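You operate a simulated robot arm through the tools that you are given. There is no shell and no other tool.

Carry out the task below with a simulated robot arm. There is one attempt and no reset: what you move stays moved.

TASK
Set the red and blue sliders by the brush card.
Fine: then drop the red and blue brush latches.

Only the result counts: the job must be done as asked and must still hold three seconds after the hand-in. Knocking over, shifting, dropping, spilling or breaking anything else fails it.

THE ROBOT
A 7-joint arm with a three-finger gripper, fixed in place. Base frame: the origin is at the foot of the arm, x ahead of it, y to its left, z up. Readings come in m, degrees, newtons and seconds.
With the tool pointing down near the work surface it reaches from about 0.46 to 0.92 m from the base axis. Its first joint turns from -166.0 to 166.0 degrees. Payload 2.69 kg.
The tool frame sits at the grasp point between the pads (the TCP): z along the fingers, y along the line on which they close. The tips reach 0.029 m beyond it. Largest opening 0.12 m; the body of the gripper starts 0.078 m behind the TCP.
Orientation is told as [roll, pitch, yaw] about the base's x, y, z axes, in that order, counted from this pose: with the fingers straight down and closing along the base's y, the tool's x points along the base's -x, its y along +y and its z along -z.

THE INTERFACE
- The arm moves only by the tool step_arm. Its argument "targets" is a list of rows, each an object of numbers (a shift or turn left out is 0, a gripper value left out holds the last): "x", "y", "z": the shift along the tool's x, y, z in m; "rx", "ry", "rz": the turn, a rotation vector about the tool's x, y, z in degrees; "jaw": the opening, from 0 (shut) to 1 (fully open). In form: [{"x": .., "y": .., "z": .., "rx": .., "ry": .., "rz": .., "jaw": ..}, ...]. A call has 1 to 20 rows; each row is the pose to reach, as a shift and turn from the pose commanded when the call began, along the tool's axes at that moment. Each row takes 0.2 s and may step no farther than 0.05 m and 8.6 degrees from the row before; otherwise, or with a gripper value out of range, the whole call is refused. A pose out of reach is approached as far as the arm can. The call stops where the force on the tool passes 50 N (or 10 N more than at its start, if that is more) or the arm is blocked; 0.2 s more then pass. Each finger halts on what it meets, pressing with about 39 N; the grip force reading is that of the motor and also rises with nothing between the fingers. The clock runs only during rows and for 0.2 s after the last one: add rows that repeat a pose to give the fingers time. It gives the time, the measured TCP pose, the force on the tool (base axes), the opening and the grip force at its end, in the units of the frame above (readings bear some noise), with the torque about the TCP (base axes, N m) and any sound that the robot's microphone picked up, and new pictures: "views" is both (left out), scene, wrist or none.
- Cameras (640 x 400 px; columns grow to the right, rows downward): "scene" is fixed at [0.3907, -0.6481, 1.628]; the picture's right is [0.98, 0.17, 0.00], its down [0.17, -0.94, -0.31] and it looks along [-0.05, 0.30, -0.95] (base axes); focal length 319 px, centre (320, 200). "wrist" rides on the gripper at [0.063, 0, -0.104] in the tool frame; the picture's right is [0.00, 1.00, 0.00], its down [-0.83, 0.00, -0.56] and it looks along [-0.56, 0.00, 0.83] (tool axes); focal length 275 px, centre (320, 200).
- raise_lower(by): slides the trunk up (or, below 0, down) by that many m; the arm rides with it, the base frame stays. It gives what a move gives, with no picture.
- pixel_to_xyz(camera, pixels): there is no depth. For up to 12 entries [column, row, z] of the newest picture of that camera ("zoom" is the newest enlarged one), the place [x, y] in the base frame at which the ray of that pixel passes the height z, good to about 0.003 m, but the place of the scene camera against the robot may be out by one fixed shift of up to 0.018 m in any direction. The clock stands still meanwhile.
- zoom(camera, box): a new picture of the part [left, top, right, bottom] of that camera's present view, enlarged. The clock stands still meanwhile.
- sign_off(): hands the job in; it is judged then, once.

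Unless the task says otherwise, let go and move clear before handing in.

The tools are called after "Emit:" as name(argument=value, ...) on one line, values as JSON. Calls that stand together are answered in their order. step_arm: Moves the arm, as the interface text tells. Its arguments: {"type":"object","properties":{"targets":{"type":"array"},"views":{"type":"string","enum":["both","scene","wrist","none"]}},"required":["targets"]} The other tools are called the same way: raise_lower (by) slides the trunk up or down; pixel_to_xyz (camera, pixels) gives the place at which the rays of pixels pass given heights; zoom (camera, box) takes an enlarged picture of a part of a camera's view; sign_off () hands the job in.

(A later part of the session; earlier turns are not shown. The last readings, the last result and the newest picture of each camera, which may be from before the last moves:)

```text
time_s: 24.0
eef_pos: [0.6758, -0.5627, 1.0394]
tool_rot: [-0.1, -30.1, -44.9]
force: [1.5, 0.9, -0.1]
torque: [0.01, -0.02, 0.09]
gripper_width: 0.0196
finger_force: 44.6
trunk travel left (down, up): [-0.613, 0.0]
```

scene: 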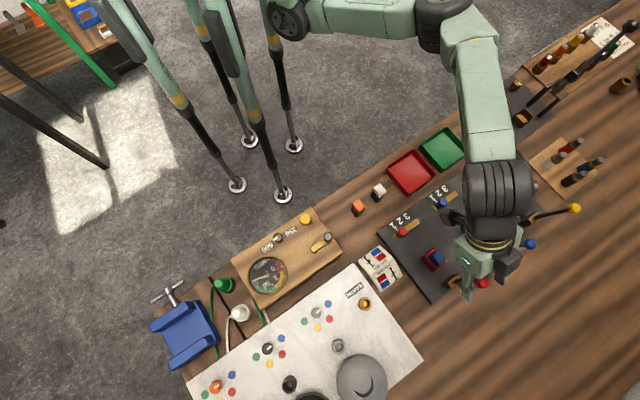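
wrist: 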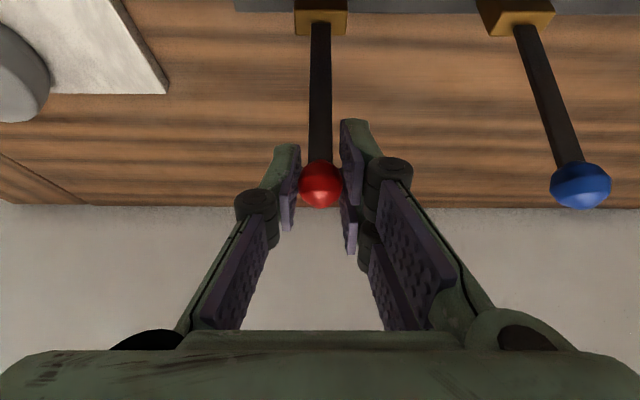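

The red ball is gripped (width 0.0196). I'll swing it slowly inward along its arc by about 16° first and watch the force.

Emit:
step_arm(targets=[{"x": 0.0046, "z": -0.0033}, {"x": 0.0092, "z": -0.006}, {"x": 0.0132, "z": -0.008}, {"x": 0.0171, "z": -0.0101}, {"x": 0.0212, "z": -0.0119}, {"x": 0.0254, "z": -0.0135}, {"x": 0.0254, "z": -0.0135}])

Emit:
zoom(camera="scene", box=[430, 190, 560, 300])

```text
time_s: 25.6
eef_pos: [0.656, -0.5428, 1.0384]
tool_rot: [-0.1, -29.9, -45.0]
force: [10.5, -5.8, 3.8]
torque: [-0.96, -0.87, 0.0]
gripper_width: 0.0198
finger_force: 44.6
trunk travel left (down, up): [-0.613, 0.0]
```

scene: 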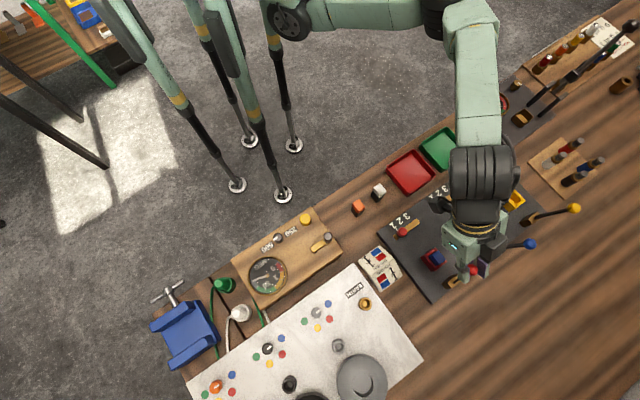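
wrist: 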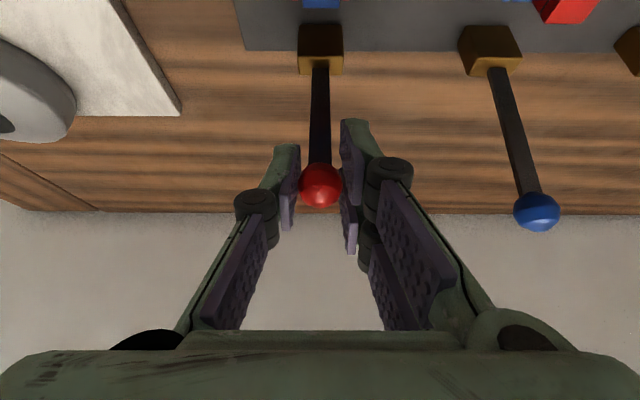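

```text
3.64 times, centred on (495, 245) of scene
```

zoom: 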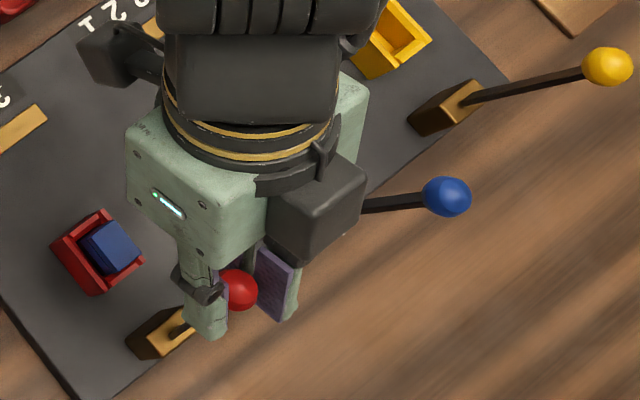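

The lever follows inward with about 12 N of resistance. I'll continue along the arc to about 30° past vertical and check again.

Emit:
step_arm(targets=[{"x": 0.0085, "z": -0.0027}, {"x": 0.0173, "z": -0.0047}, {"x": 0.0261, "z": -0.0058}, {"x": 0.035, "z": -0.0062}, {"x": 0.035, "z": -0.0062}])

Emit:
zoom(camera="scene", box=[420, 190, 550, 300])

```text
time_s: 26.8
eef_pos: [0.6332, -0.519, 1.0268]
tool_rot: [-0.1, -30.0, -44.9]
force: [10.7, -5.6, 3.8]
torque: [-0.77, -0.86, 0.05]
gripper_width: 0.0197
finger_force: 45.0
trunk travel left (down, up): [-0.613, 0.0]
```

scene: 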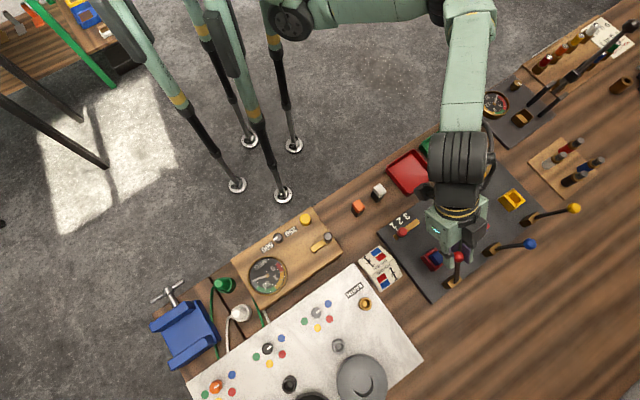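
wrist: 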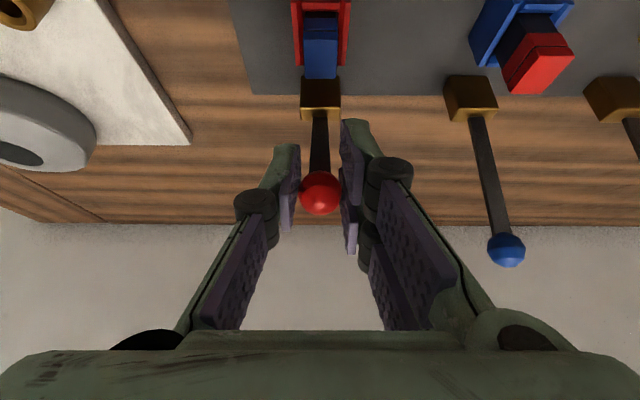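

```text
3.64 times, centred on (485, 245) of scene
```

zoom: 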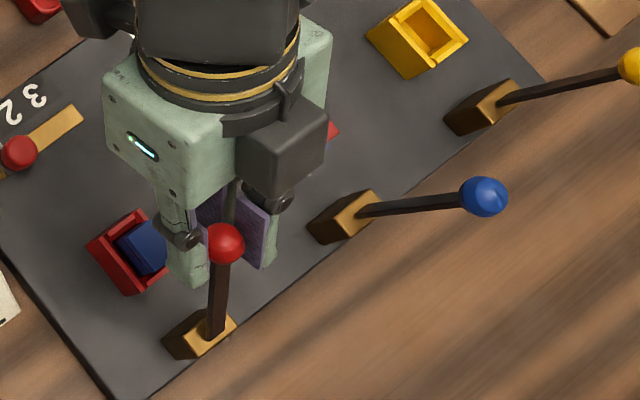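

Steady friction of about 12 N and the lever is following; the zoom shows it leaning over the holder side. I'll continue to about 60°, un-tilting the tool partway to keep the fingertips off the holder.

Emit:
step_arm(targets=[{"x": 0.0089, "z": 0.0004}, {"x": 0.0177, "z": 0.0015}, {"x": 0.0265, "z": 0.0034, "ry": 4}, {"x": 0.035, "z": 0.0061, "ry": 8}, {"x": 0.0432, "z": 0.0096, "ry": 12}, {"x": 0.0511, "z": 0.0137, "ry": 16}, {"x": 0.0511, "z": 0.0137, "ry": 16}])

Emit:
zoom(camera="scene", box=[410, 190, 540, 300])

Emit:
zoom(camera="wrist", box=[220, 80, 420, 240])

```text
time_s: 28.4
eef_pos: [0.6052, -0.4923, 0.9875]
tool_rot: [-0.1, -13.8, -45.0]
force: [6.6, 8.2, -0.5]
torque: [-0.01, 0.13, 0.16]
gripper_width: 0.0193
finger_force: 4.7
trunk travel left (down, up): [-0.613, 0.0]
```

scene: 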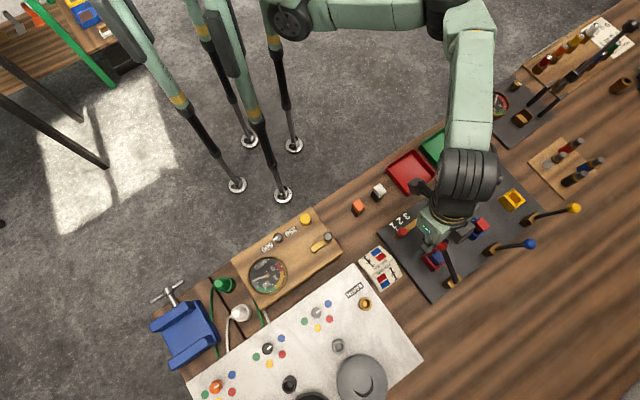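
wrist: 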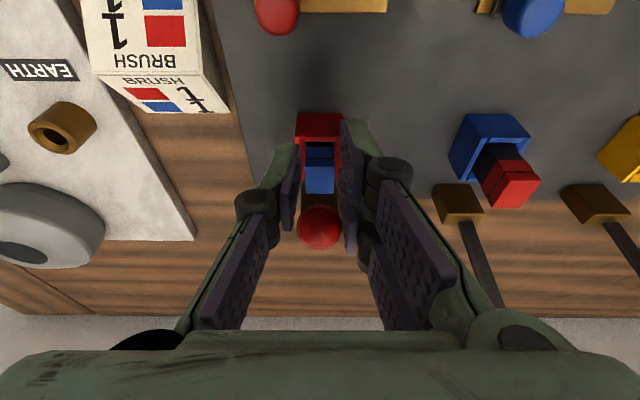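

```text
3.64 times, centred on (475, 245) of scene
```

zoom: 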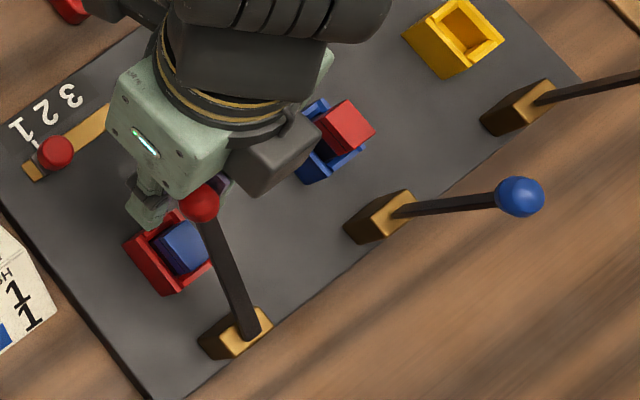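

```text
2.50 times, centred on (320, 160) of wrist
```

zoom: 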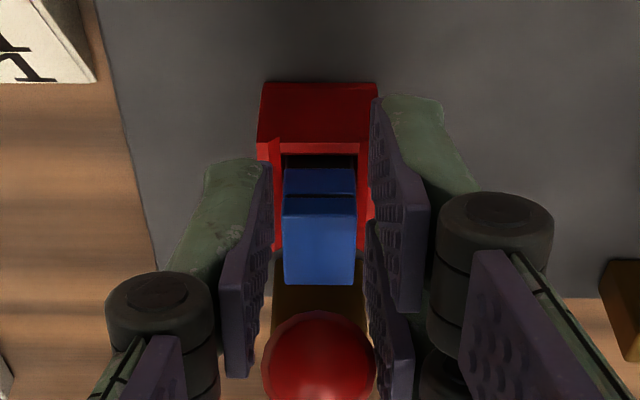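

The ball has slipped out at the outer edge of the pads: the lever is staying by its own friction at roughly 50° over (ball near (200,205) in the zoom). I'll open, back straight out, and then push the rod down from above with closed fingers.

Emit:
step_arm(targets=[{"jaw": 0.45}, {"jaw": 0.45}, {"jaw": 0.45}, {"z": -0.02, "jaw": 0.45}, {"z": -0.045, "jaw": 0.45}, {"z": -0.075, "jaw": 0.45}, {"z": -0.1, "jaw": 0.45}, {"z": -0.1, "ry": 7}, {"z": -0.1, "ry": 13.8}, {"z": -0.1, "ry": 13.8}])

Emit:
zoom(camera="scene", box=[400, 200, 520, 300])

Emit:
zoom(camera="wrist", box=[240, 60, 400, 220])

```text
time_s: 30.6
eef_pos: [0.5882, -0.4742, 1.0869]
tool_rot: [-0.2, 0.0, -45.2]
force: [-0.5, -0.3, 0.8]
torque: [0.01, -0.02, 0.01]
gripper_width: 0.054
finger_force: 0.0
trunk travel left (down, up): [-0.613, 0.0]
```

scene: 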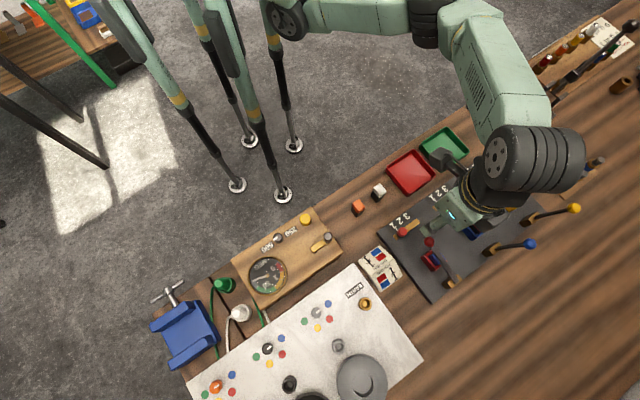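
wrist: 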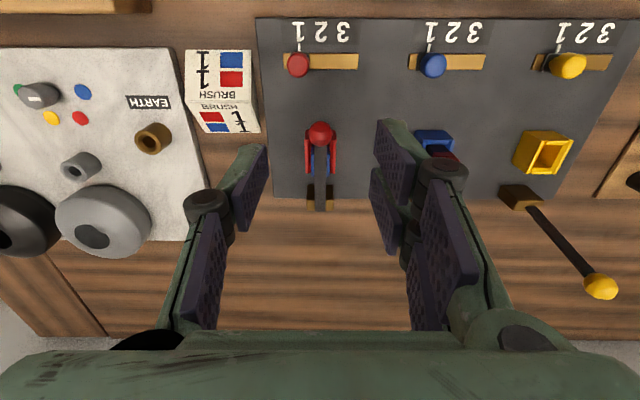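

```text
4.00 times, centred on (460, 250) of scene
```

zoom: 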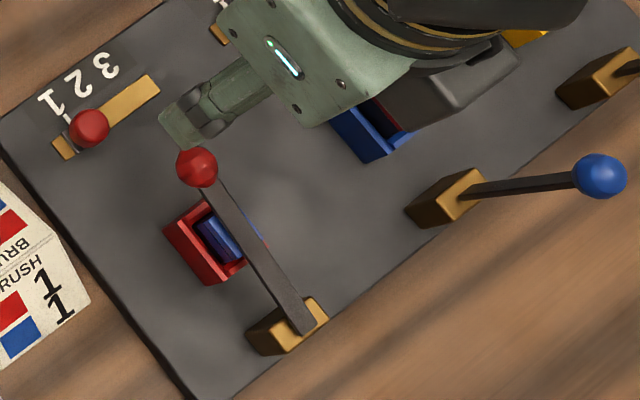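

```text
2.50 times, centred on (320, 140) of wrist
```

zoom: 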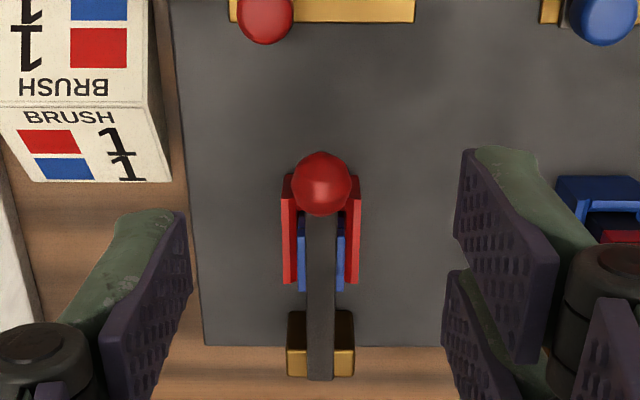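

After release the red lever has come down further, lying over the brush between the holder's walls (ball at wrist (320,133), about 70° over). I'll close the fingers and press gently on the rod from above to make sure it is fully down.

Emit:
step_arm(targets=[{"jaw": 0.0}, {"x": -0.022, "jaw": 0.0}, {"x": -0.044, "jaw": 0.0}, {"x": -0.044, "z": 0.025, "jaw": 0.0}, {"x": -0.044, "z": 0.045, "jaw": 0.0}, {"x": -0.044, "z": 0.06, "jaw": 0.0}, {"x": -0.044, "z": 0.07, "jaw": 0.0}, {"x": -0.044, "z": 0.07, "jaw": 0.0}])

Emit:
zoom(camera="scene", box=[400, 200, 520, 300])

Emit:
zoom(camera="wrist", box=[240, 60, 400, 220])

```text
time_s: 32.4
eef_pos: [0.6191, -0.5079, 1.0168]
tool_rot: [-0.1, -0.2, -44.9]
force: [-0.3, 0.4, -0.9]
torque: [-0.03, 0.01, 0.01]
gripper_width: 0.0
finger_force: 28.5
trunk travel left (down, up): [-0.613, 0.0]
```

scene: 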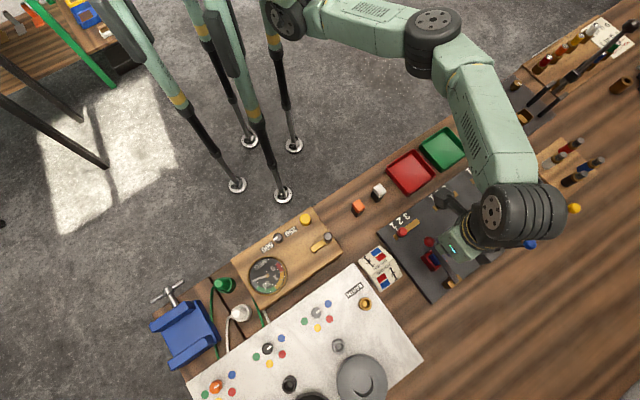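
wrist: 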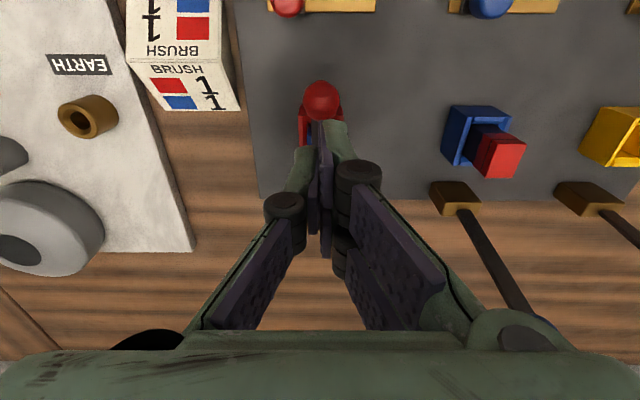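

```text
4.00 times, centred on (460, 250) of scene
```

zoom: 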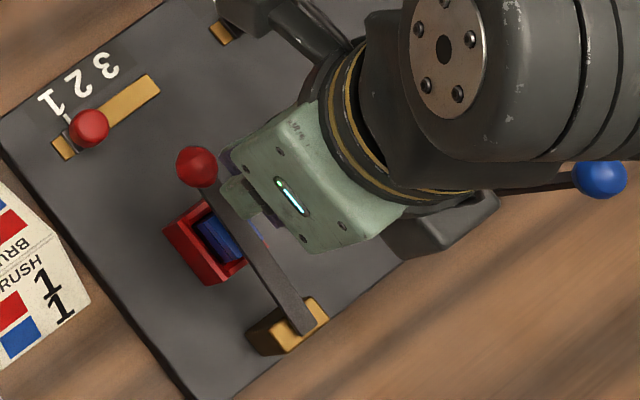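

```text
2.50 times, centred on (320, 140) of wrist
```

zoom: 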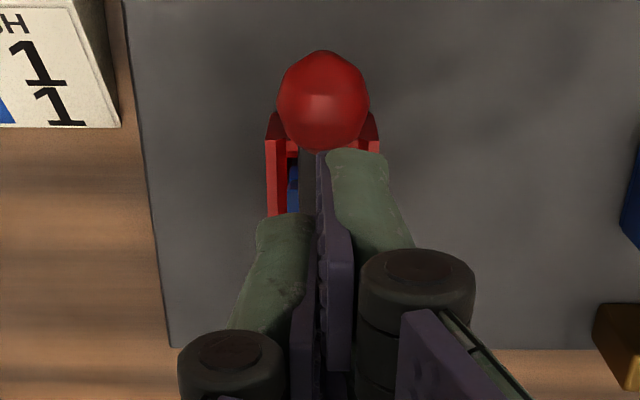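

The ball is now near z≈0.965, close to horizontal already. I'll lower the closed fingertips onto the rod in small steps and watch the force.

Emit:
step_arm(targets=[{"z": 0.006}, {"z": 0.012}, {"z": 0.016}, {"z": 0.02}, {"z": 0.02}], views="wrist")

```text
time_s: 33.6
eef_pos: [0.6193, -0.5075, 0.9975]
tool_rot: [-0.1, -0.3, -45.0]
force: [-0.1, -0.4, -0.7]
torque: [-0.02, 0.01, -0.02]
gripper_width: 0.0001
finger_force: 28.4
trunk travel left (down, up): [-0.613, 0.0]
```

wrist: 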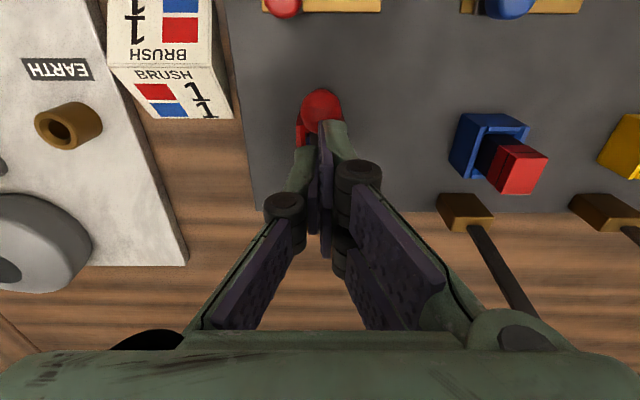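

No contact yet with the tips at z≈0.968. Continuing down in 2–3 mm steps.

Emit:
step_arm(targets=[{"z": 0.0025}, {"z": 0.005}, {"z": 0.0075}, {"z": 0.0075}], views="wrist")

```text
time_s: 34.6
eef_pos: [0.6186, -0.506, 0.9934]
tool_rot: [0.0, -0.6, -45.0]
force: [2.9, -0.7, 25.3]
torque: [0.41, 0.28, -0.14]
gripper_width: 0.0002
finger_force: 28.5
trunk travel left (down, up): [-0.613, 0.0]
```

wrist: 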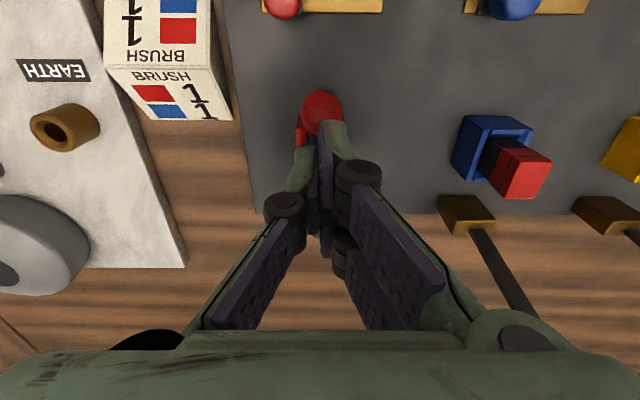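

Contact: 25 N upward with the tips at z≈0.964, more than the friction I felt earlier, which suggests a stop. I'll press 2 mm more to see whether it gives.

Emit:
step_arm(targets=[{"z": 0.001}, {"z": 0.002}, {"z": 0.002}, {"z": 0.002}], views="wrist")

Emit:
zoom(camera="wrist", box=[260, 60, 380, 180])

Emit:
zoom(camera="scene", box=[410, 220, 480, 290])

```text
time_s: 35.6
eef_pos: [0.6184, -0.5058, 0.9919]
tool_rot: [-0.1, -0.6, -45.0]
force: [9.7, -5.8, 41.9]
torque: [0.54, 0.31, 0.03]
gripper_width: 0.0
finger_force: 28.4
trunk travel left (down, up): [-0.613, 0.0]
```

wrist: 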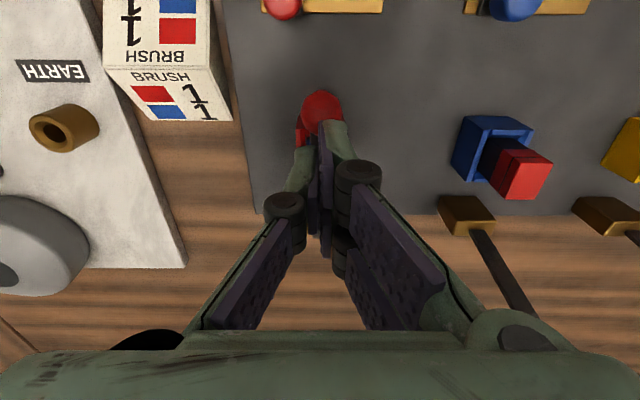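

```text
3.33 times, centred on (320, 120) of wrist
```

zoom: 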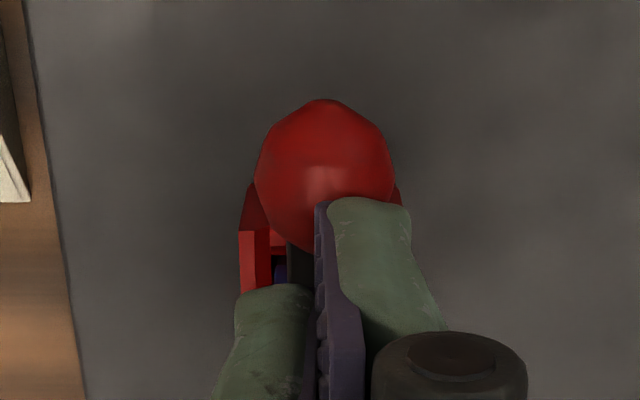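

```text
5.71 times, centred on (445, 255) of scene
```

zoom: 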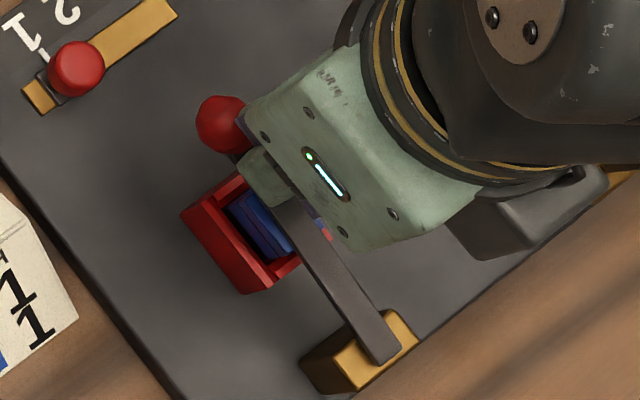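

At 42 N it barely yields (1.5 mm), so the red latch is down on its stop with the rod nearly horizontal across the brush. I'll lift off, tilt the tool again and travel over toward the blue lever.

Emit:
step_arm(targets=[{"z": -0.03}, {"z": -0.07}, {"x": 0.01, "z": -0.11}, {"x": 0.03, "z": -0.14}, {"x": 0.03, "z": -0.14, "y": 0.02, "ry": -8, "jaw": 0.45}, {"x": 0.03, "z": -0.14, "y": 0.045, "ry": -15, "jaw": 0.45}, {"x": 0.03, "z": -0.14, "y": 0.07, "ry": -22, "jaw": 0.45}, {"x": 0.03, "z": -0.14, "y": 0.1, "ry": -30, "jaw": 0.45}, {"x": 0.03, "z": -0.14, "y": 0.1214, "ry": -30, "jaw": 0.45}, {"x": 0.03, "z": -0.14, "y": 0.1214, "ry": -30, "jaw": 0.45}])

Emit:
zoom(camera="scene", box=[400, 200, 520, 300])

Emit:
zoom(camera="wrist", box=[160, 0, 480, 200])

```text
time_s: 37.8
eef_pos: [0.6844, -0.399, 1.1282]
tool_rot: [-0.1, -30.3, -45.0]
force: [-0.3, -0.7, -0.4]
torque: [-0.01, 0.01, 0.01]
gripper_width: 0.0539
finger_force: 0.1
trunk travel left (down, up): [-0.613, 0.0]
```

scene: 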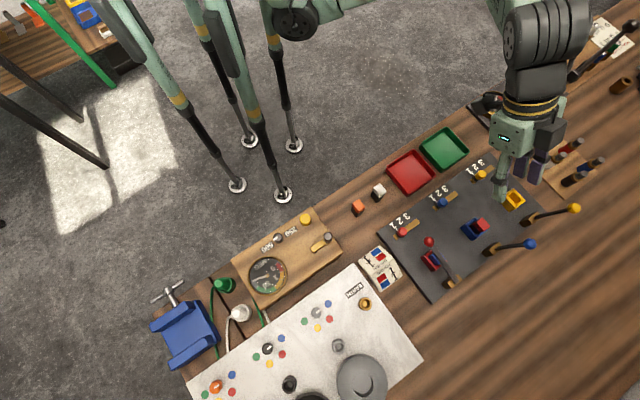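
wrist: 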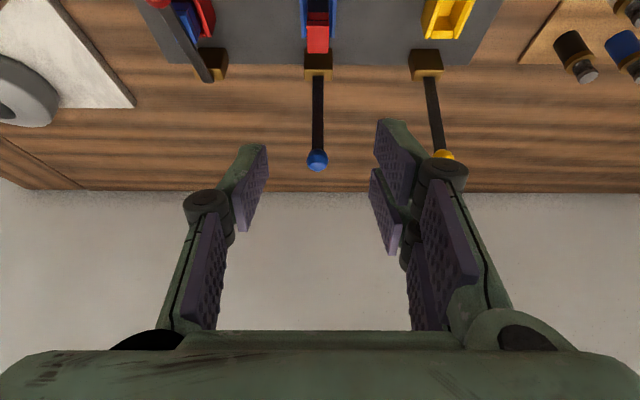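

```text
4.00 times, centred on (460, 250) of scene
```

zoom: 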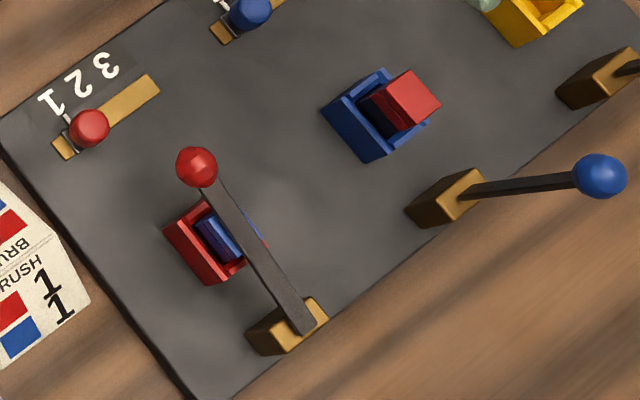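

```text
2.00 times, centred on (320, 100) of wrist
```

zoom: 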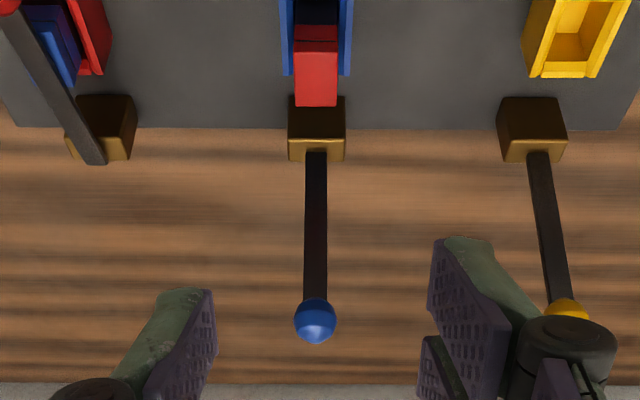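

Red stays down after letting go. The blue ball sits at wrist (317.5,160.5), matching the predicted place, with a 2 mm sideways correction. I'll move to its pre-grasp point.

Emit:
step_arm(targets=[{"x": -0.013, "y": -0.0023, "z": 0.015}, {"x": -0.026, "y": -0.0023, "z": 0.03}, {"x": -0.039, "y": -0.0023, "z": 0.045}, {"x": -0.0515, "y": -0.0023, "z": 0.0598}, {"x": -0.0515, "y": -0.0023, "z": 0.0598}])

Emit:
zoom(camera="wrist", box=[240, 50, 400, 210])

```text
time_s: 39.0
eef_pos: [0.7351, -0.4539, 1.1006]
tool_rot: [-0.2, -30.3, -45.0]
force: [0.8, -0.4, -0.3]
torque: [0.0, 0.02, 0.01]
gripper_width: 0.0538
finger_force: 0.0
trunk travel left (down, up): [-0.613, 0.0]
```

scene: 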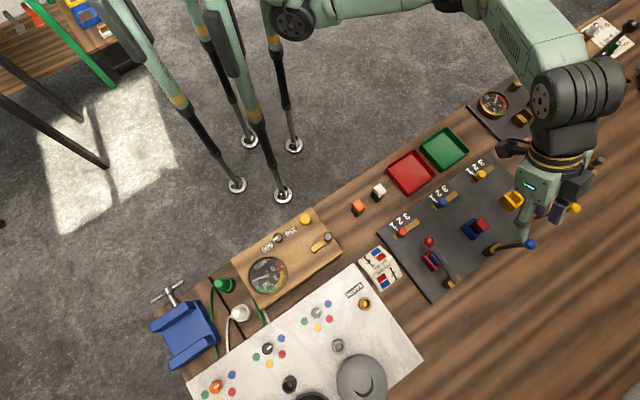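
wrist: 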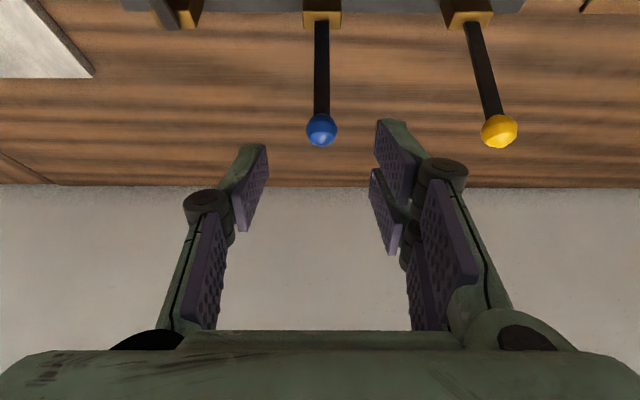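

```text
2.50 times, centred on (320, 130) of wrist
```

zoom: 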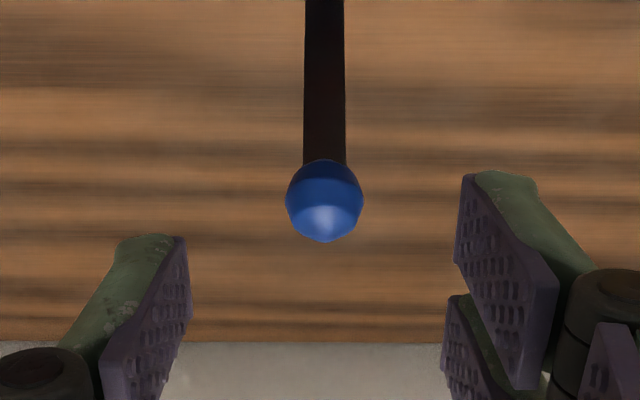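

Same alignment as for red (ball at (321.6,130.4)). Advancing 0.071 m along the tool axis with 1 mm side correction, then closing.

Emit:
step_arm(targets=[{"y": 0.001, "z": 0.02}, {"y": 0.001, "z": 0.04}, {"y": 0.001, "z": 0.058}, {"y": 0.001, "z": 0.072}, {"y": 0.001, "z": 0.072}, {"y": 0.001, "z": 0.072, "jaw": 0.05}, {"y": 0.001, "z": 0.072, "jaw": 0.05}, {"y": 0.001, "z": 0.072, "jaw": 0.05}, {"y": 0.001, "z": 0.072, "jaw": 0.05}])

Emit:
zoom(camera="wrist", box=[220, 100, 420, 260])

```text
time_s: 41.0
eef_pos: [0.7603, -0.4788, 1.0388]
tool_rot: [-0.1, -30.3, -45.1]
force: [-1.1, -1.6, 0.2]
torque: [-0.06, 0.02, 0.05]
gripper_width: 0.0198
finger_force: 33.4
trunk travel left (down, up): [-0.613, 0.0]
```

scene: 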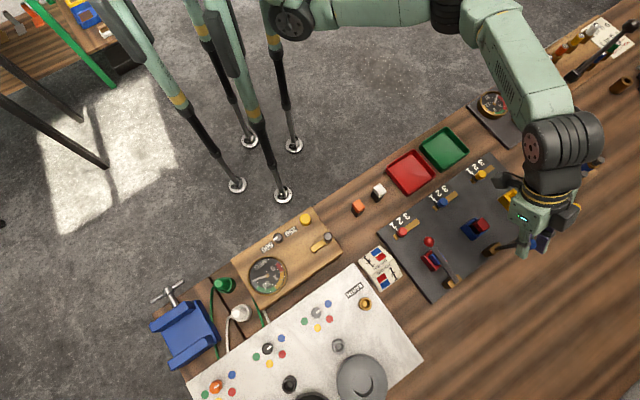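
wrist: 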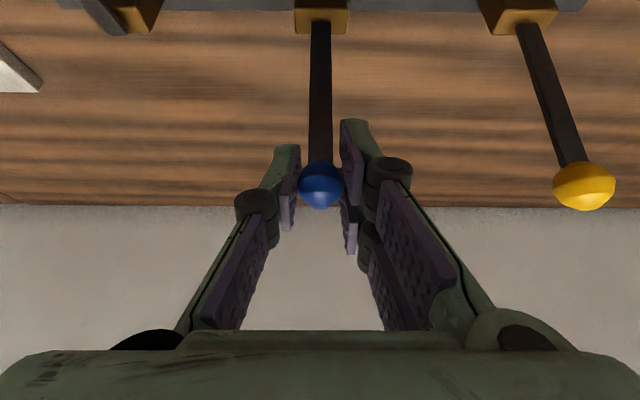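

```text
2.50 times, centred on (320, 180) of wrist
```

zoom: 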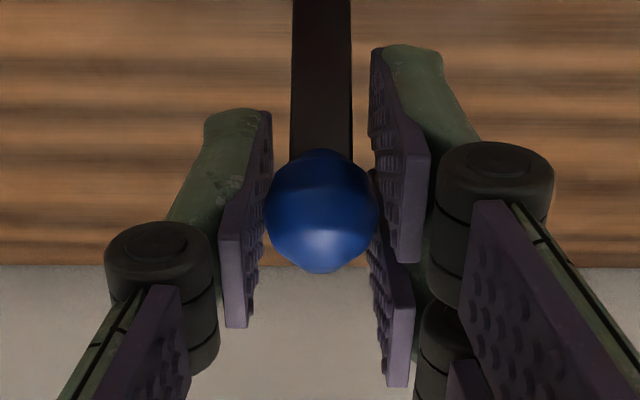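

Blue ball gripped (width 0.0198). I'll swing it inward along the arc to about 30° past vertical.

Emit:
step_arm(targets=[{"x": 0.005, "z": -0.0036}, {"x": 0.0093, "z": -0.0062}, {"x": 0.0167, "z": -0.01}, {"x": 0.0243, "z": -0.0132}, {"x": 0.0323, "z": -0.0157}, {"x": 0.0403, "z": -0.0175}, {"x": 0.0486, "z": -0.0186}, {"x": 0.057, "z": -0.0189}, {"x": 0.057, "z": -0.0189}])

Emit:
zoom(camera="scene", box=[450, 150, 580, 260])

Emit:
zoom(camera="wrist", box=[220, 100, 420, 260])

```text
time_s: 43.0
eef_pos: [0.7196, -0.4373, 1.0274]
tool_rot: [-0.1, -30.3, -44.9]
force: [9.5, -5.1, 8.3]
torque: [-0.89, -0.89, 0.03]
gripper_width: 0.0194
finger_force: 44.6
trunk travel left (down, up): [-0.613, 0.0]
```

scene: 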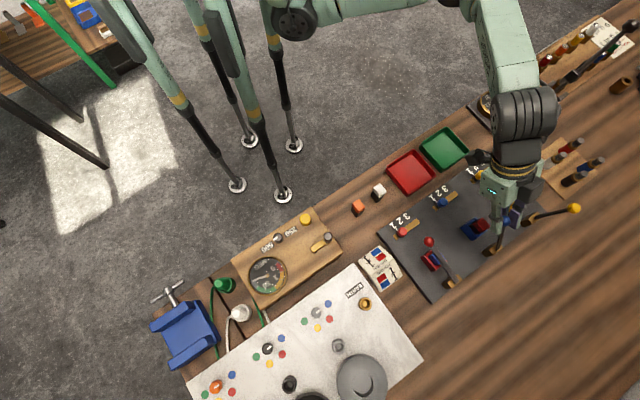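
wrist: 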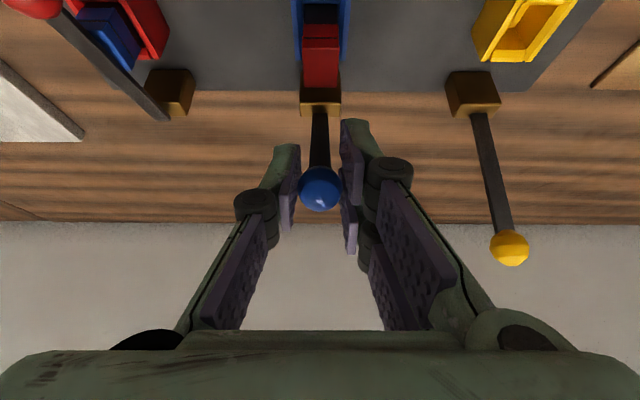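

```text
3.64 times, centred on (515, 205) of scene
```

zoom: 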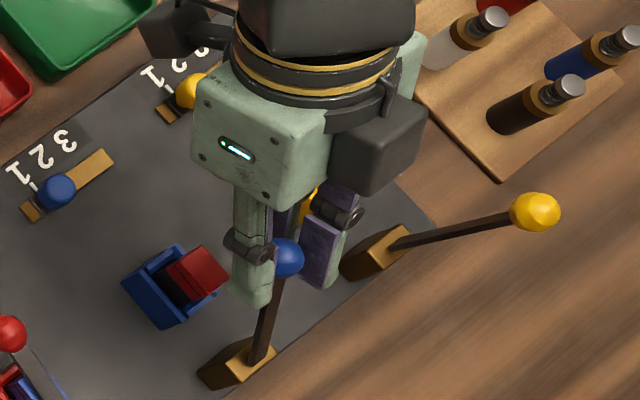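

```text
2.50 times, centred on (320, 180) of wrist
```

zoom: 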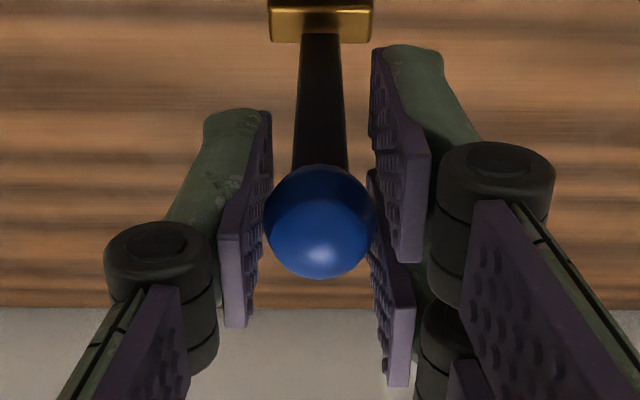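

Following well. I'll continue to about 50°, keeping the tilt constant.

Emit:
step_arm(targets=[{"x": 0.0083, "z": 0.0003}, {"x": 0.0165, "z": 0.0014}, {"x": 0.0246, "z": 0.0032}, {"x": 0.0325, "z": 0.0056}, {"x": 0.0325, "z": 0.0056}])

Emit:
zoom(camera="wrist", box=[220, 100, 420, 260])

Emit:
zoom(camera="scene", box=[440, 150, 570, 260])

```text
time_s: 44.2
eef_pos: [0.701, -0.4188, 1.006]
tool_rot: [-0.2, -30.3, -44.8]
force: [6.2, -1.2, 11.9]
torque: [-0.92, -0.93, 0.06]
gripper_width: 0.0197
finger_force: 44.8
trunk travel left (down, up): [-0.613, 0.0]
```

scene: 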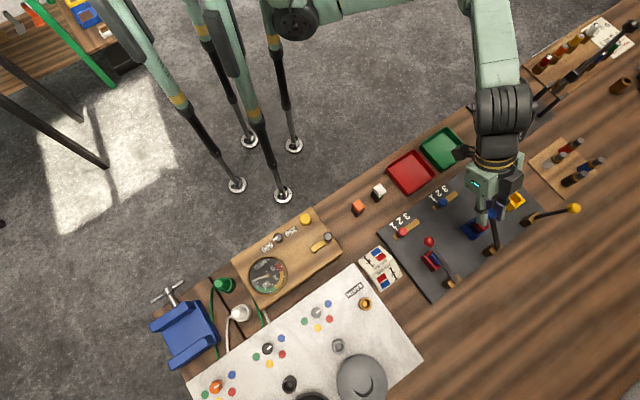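
wrist: 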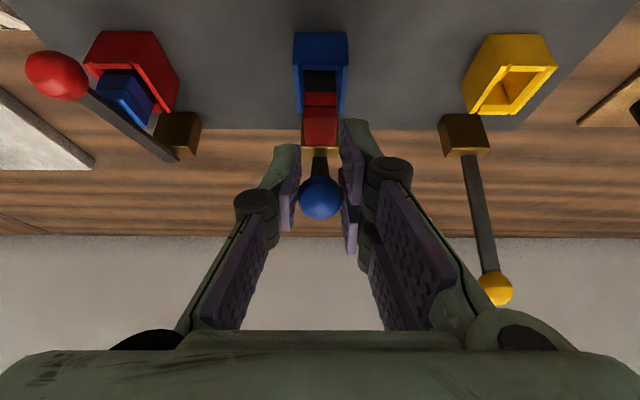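

```text
2.50 times, centred on (320, 180) of wrist
```

zoom: 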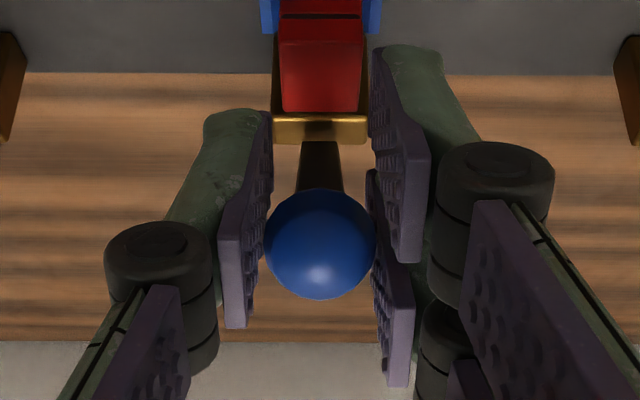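

```text
3.64 times, centred on (505, 205) of scene
```

zoom: 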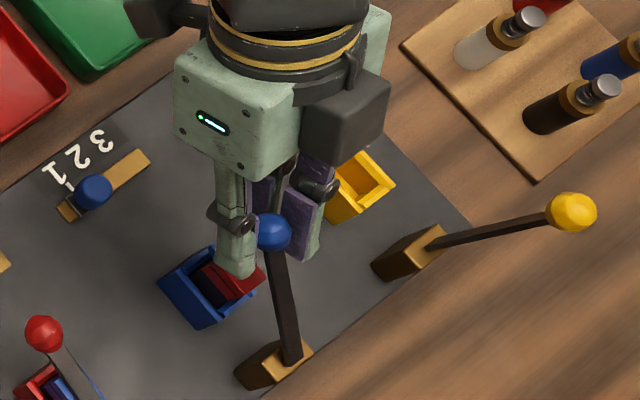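

The ball is well held; the rod is now over the brush side. I'll go two more small steps (to ~60°), then open the fingers.

Emit:
step_arm(targets=[{"x": 0.004, "z": 0.0016}, {"x": 0.0077, "z": 0.0033}, {"x": 0.0114, "z": 0.0052}, {"x": 0.0151, "z": 0.0072}, {"x": 0.0151, "z": 0.0072}])

Emit:
zoom(camera="wrist", box=[220, 100, 420, 260])

Emit:
zoom(camera="scene", box=[440, 170, 540, 260])

```text
time_s: 45.4
eef_pos: [0.6937, -0.4115, 0.9922]
tool_rot: [-0.2, -30.2, -45.0]
force: [3.4, 0.9, 12.5]
torque: [-0.92, -0.88, 0.03]
gripper_width: 0.0194
finger_force: 44.5
trunk travel left (down, up): [-0.613, 0.0]
```

scene: 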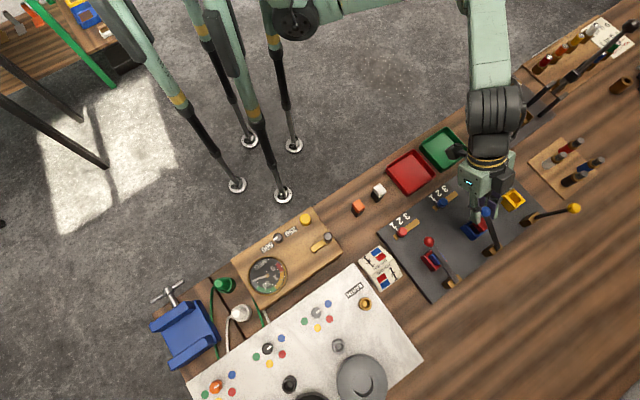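
wrist: 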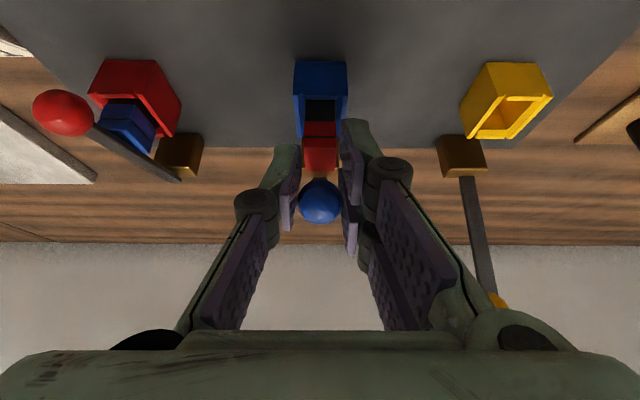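

```text
2.50 times, centred on (320, 180) of wrist
```

zoom: 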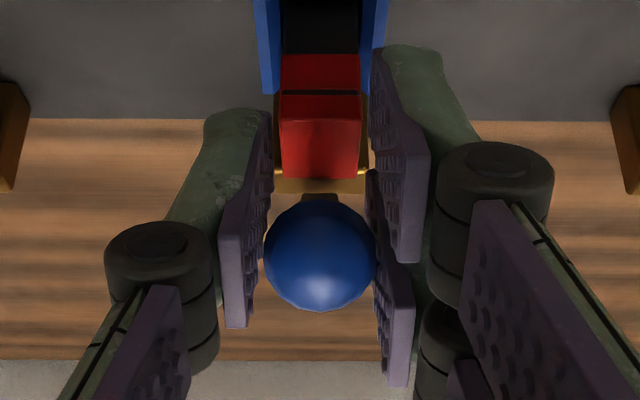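

```text
4.44 times, centred on (490, 215) of scene
```

zoom: 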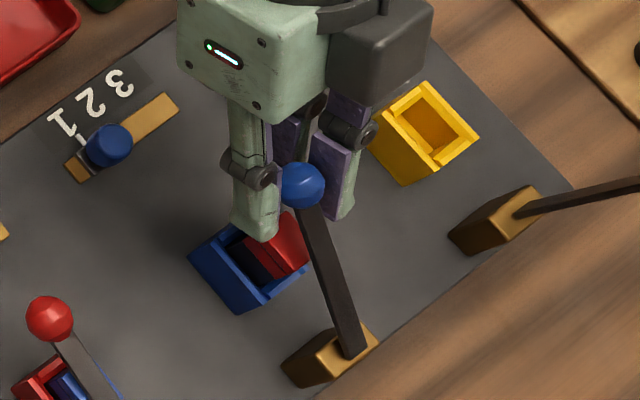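

Still well gripped at about 60°. I'll open the fingers and back straight out along the tool axis, letting the latch come down.

Emit:
step_arm(targets=[{"jaw": 0.35}, {"jaw": 0.35}, {"jaw": 0.35}, {"z": -0.02, "jaw": 0.35}, {"z": -0.045, "jaw": 0.35}, {"z": -0.075, "jaw": 0.35}, {"z": -0.105, "jaw": 0.35}, {"z": -0.105, "ry": 8, "jaw": 0.35}, {"z": -0.105, "ry": 16}, {"z": -0.105, "ry": 23}, {"z": -0.105, "ry": 30.2}, {"z": -0.105, "ry": 30.2}])

Emit:
zoom(camera="wrist", box=[240, 60, 400, 220])

Emit:
zoom(camera="scene", box=[430, 160, 550, 270])

```text
time_s: 48.0
eef_pos: [0.6565, -0.3753, 1.0831]
tool_rot: [-0.1, 0.1, -44.9]
force: [0.9, 0.1, -0.4]
torque: [-0.01, -0.03, -0.02]
gripper_width: 0.0423
finger_force: 0.1
trunk travel left (down, up): [-0.613, 0.0]
```

scene: 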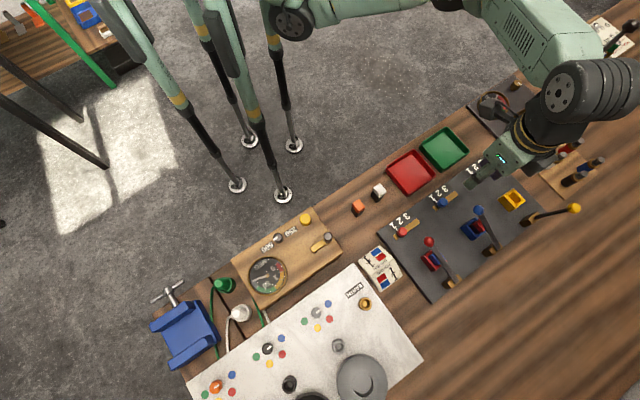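
wrist: 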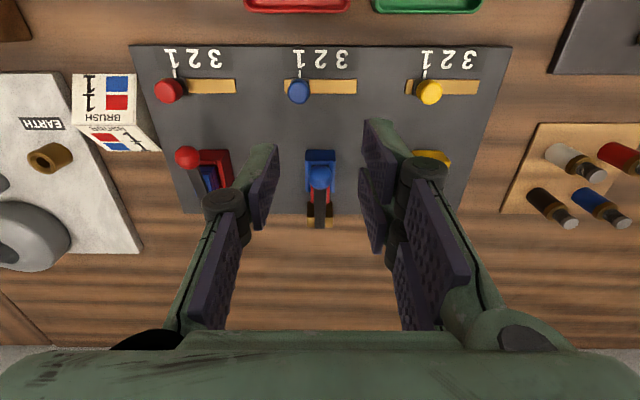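

```text
2.50 times, centred on (320, 140) of wrist
```

zoom: 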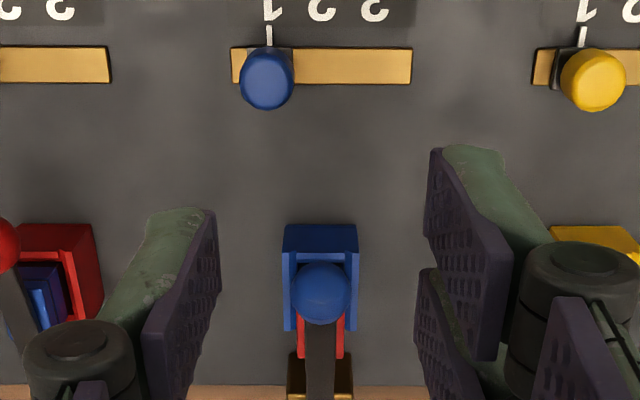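

```text
3.64 times, centred on (490, 215) of scene
```

zoom: 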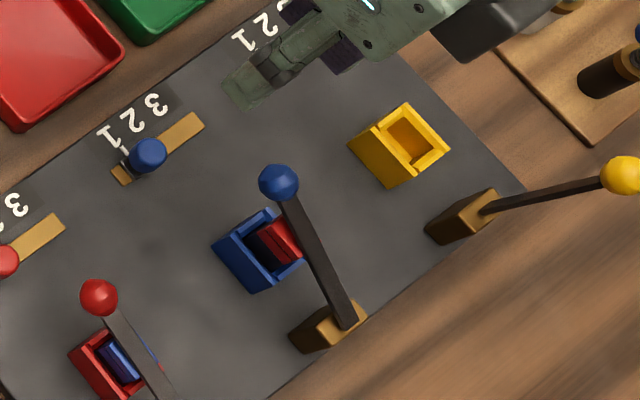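

The blue latch stopped by friction about 60° over (ball ~z 0.98, higher than red's). I'll close the fingers, move over its rod and push it down gently.

Emit:
step_arm(targets=[{"jaw": 0.0}, {"z": 0.015, "jaw": 0.0}, {"z": 0.03}, {"x": -0.02, "z": 0.03}, {"x": -0.04, "z": 0.03}, {"x": -0.06, "z": 0.03}, {"x": -0.0734, "z": 0.03}, {"x": -0.0734, "z": 0.04}, {"x": -0.0734, "z": 0.05}, {"x": -0.0734, "z": 0.058}, {"x": -0.0734, "z": 0.058}])

Emit:
zoom(camera="wrist", box=[240, 60, 400, 220])

Emit:
zoom(camera="scene", box=[430, 160, 550, 270])

```text
time_s: 50.4
eef_pos: [0.7099, -0.4262, 1.0229]
tool_rot: [-0.1, 0.0, -45.1]
force: [0.0, 0.2, -0.1]
torque: [-0.02, -0.01, -0.04]
gripper_width: 0.0002
finger_force: 28.8
trunk travel left (down, up): [-0.613, 0.0]
```

scene: 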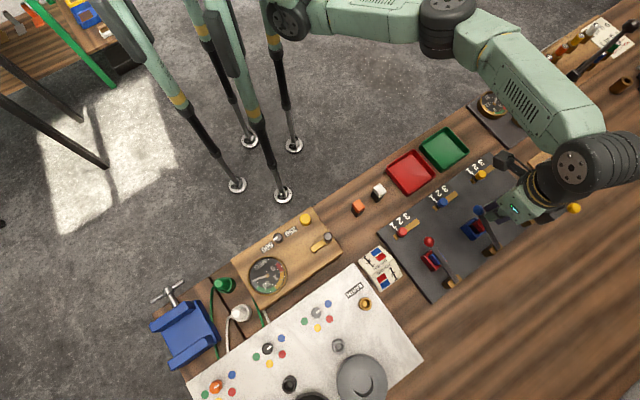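
wrist: 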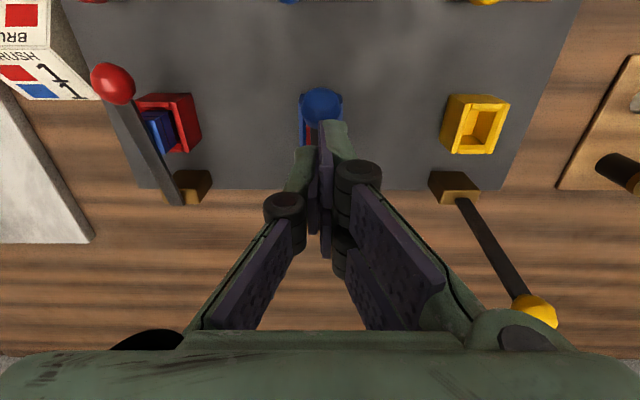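

```text
2.50 times, centred on (320, 140) of wrist
```

zoom: 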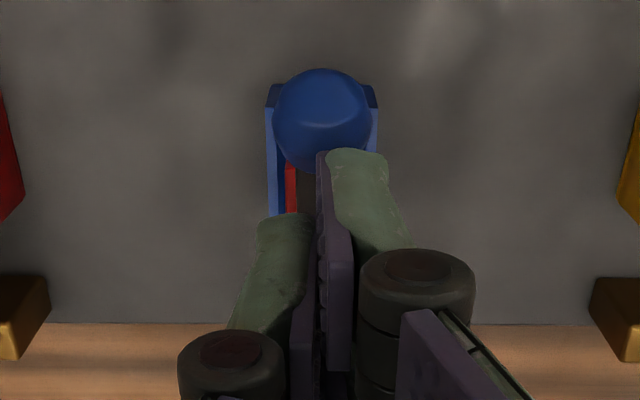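

```text
3.64 times, centred on (490, 215) of scene
```

zoom: 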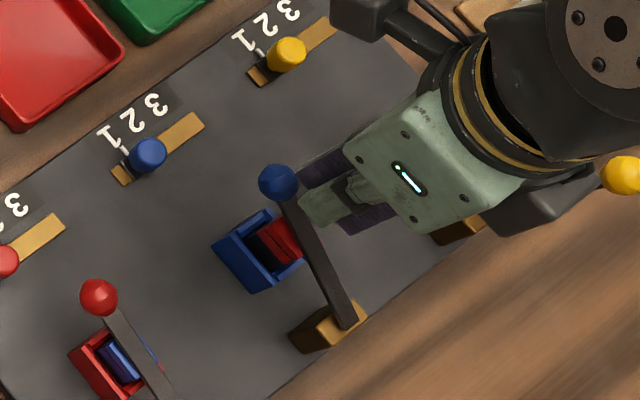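

The ball is at about z 0.984 and the tips are ~1 cm above the rod. Lowering in small steps while watching force and the yellow lever (533,310).

Emit:
step_arm(targets=[{"z": 0.005}, {"z": 0.009}, {"z": 0.0115}, {"z": 0.014}, {"z": 0.0165}, {"z": 0.019}, {"z": 0.019}])

Emit:
zoom(camera="wrist", box=[240, 60, 400, 220])

Emit:
zoom(camera="scene", box=[430, 160, 590, 270])

```text
time_s: 51.9
eef_pos: [0.7078, -0.4267, 1.0156]
tool_rot: [0.0, -0.7, -45.1]
force: [-3.2, 5.3, 22.4]
torque: [0.45, 0.38, -0.05]
gripper_width: 0.0
finger_force: 28.3
trunk travel left (down, up): [-0.613, 0.0]
stopped in row 7: the force on the tool passed its limit at 51 N (the readings are from after the stop); the commanded pose is now the measured one
```

scene: 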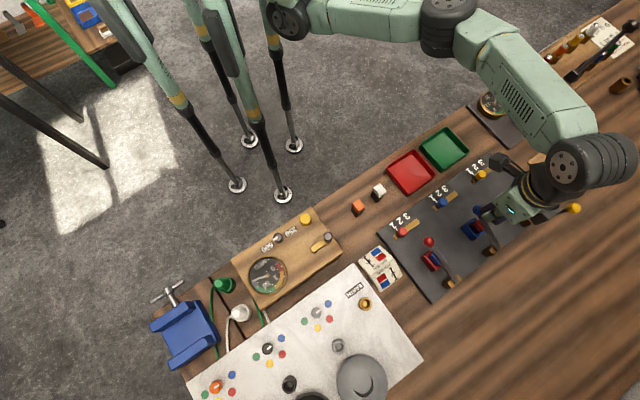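
wrist: 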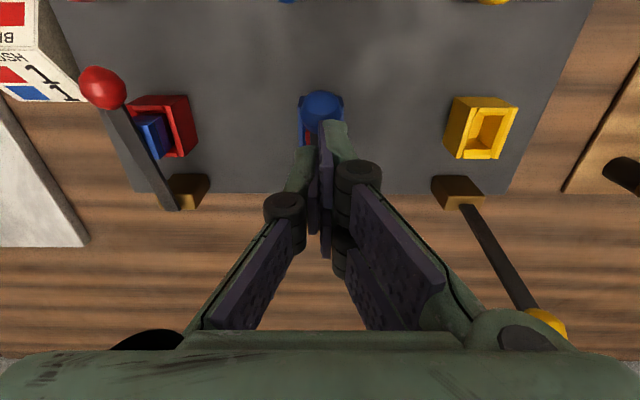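

```text
2.50 times, centred on (320, 140) of wrist
```

zoom: 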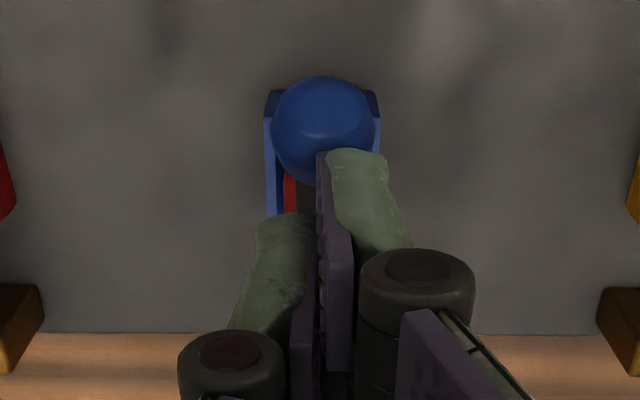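

```text
3.64 times, centred on (510, 215) of scene
```

zoom: 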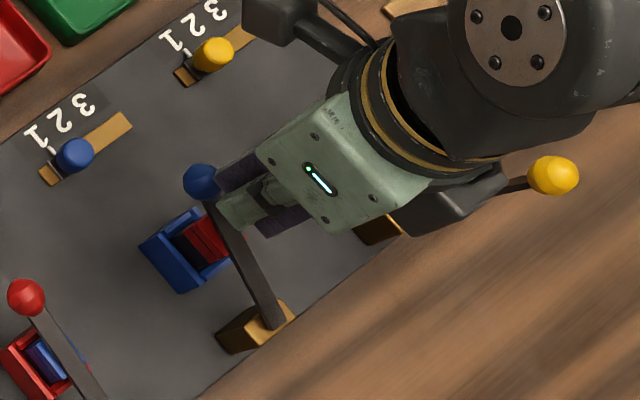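

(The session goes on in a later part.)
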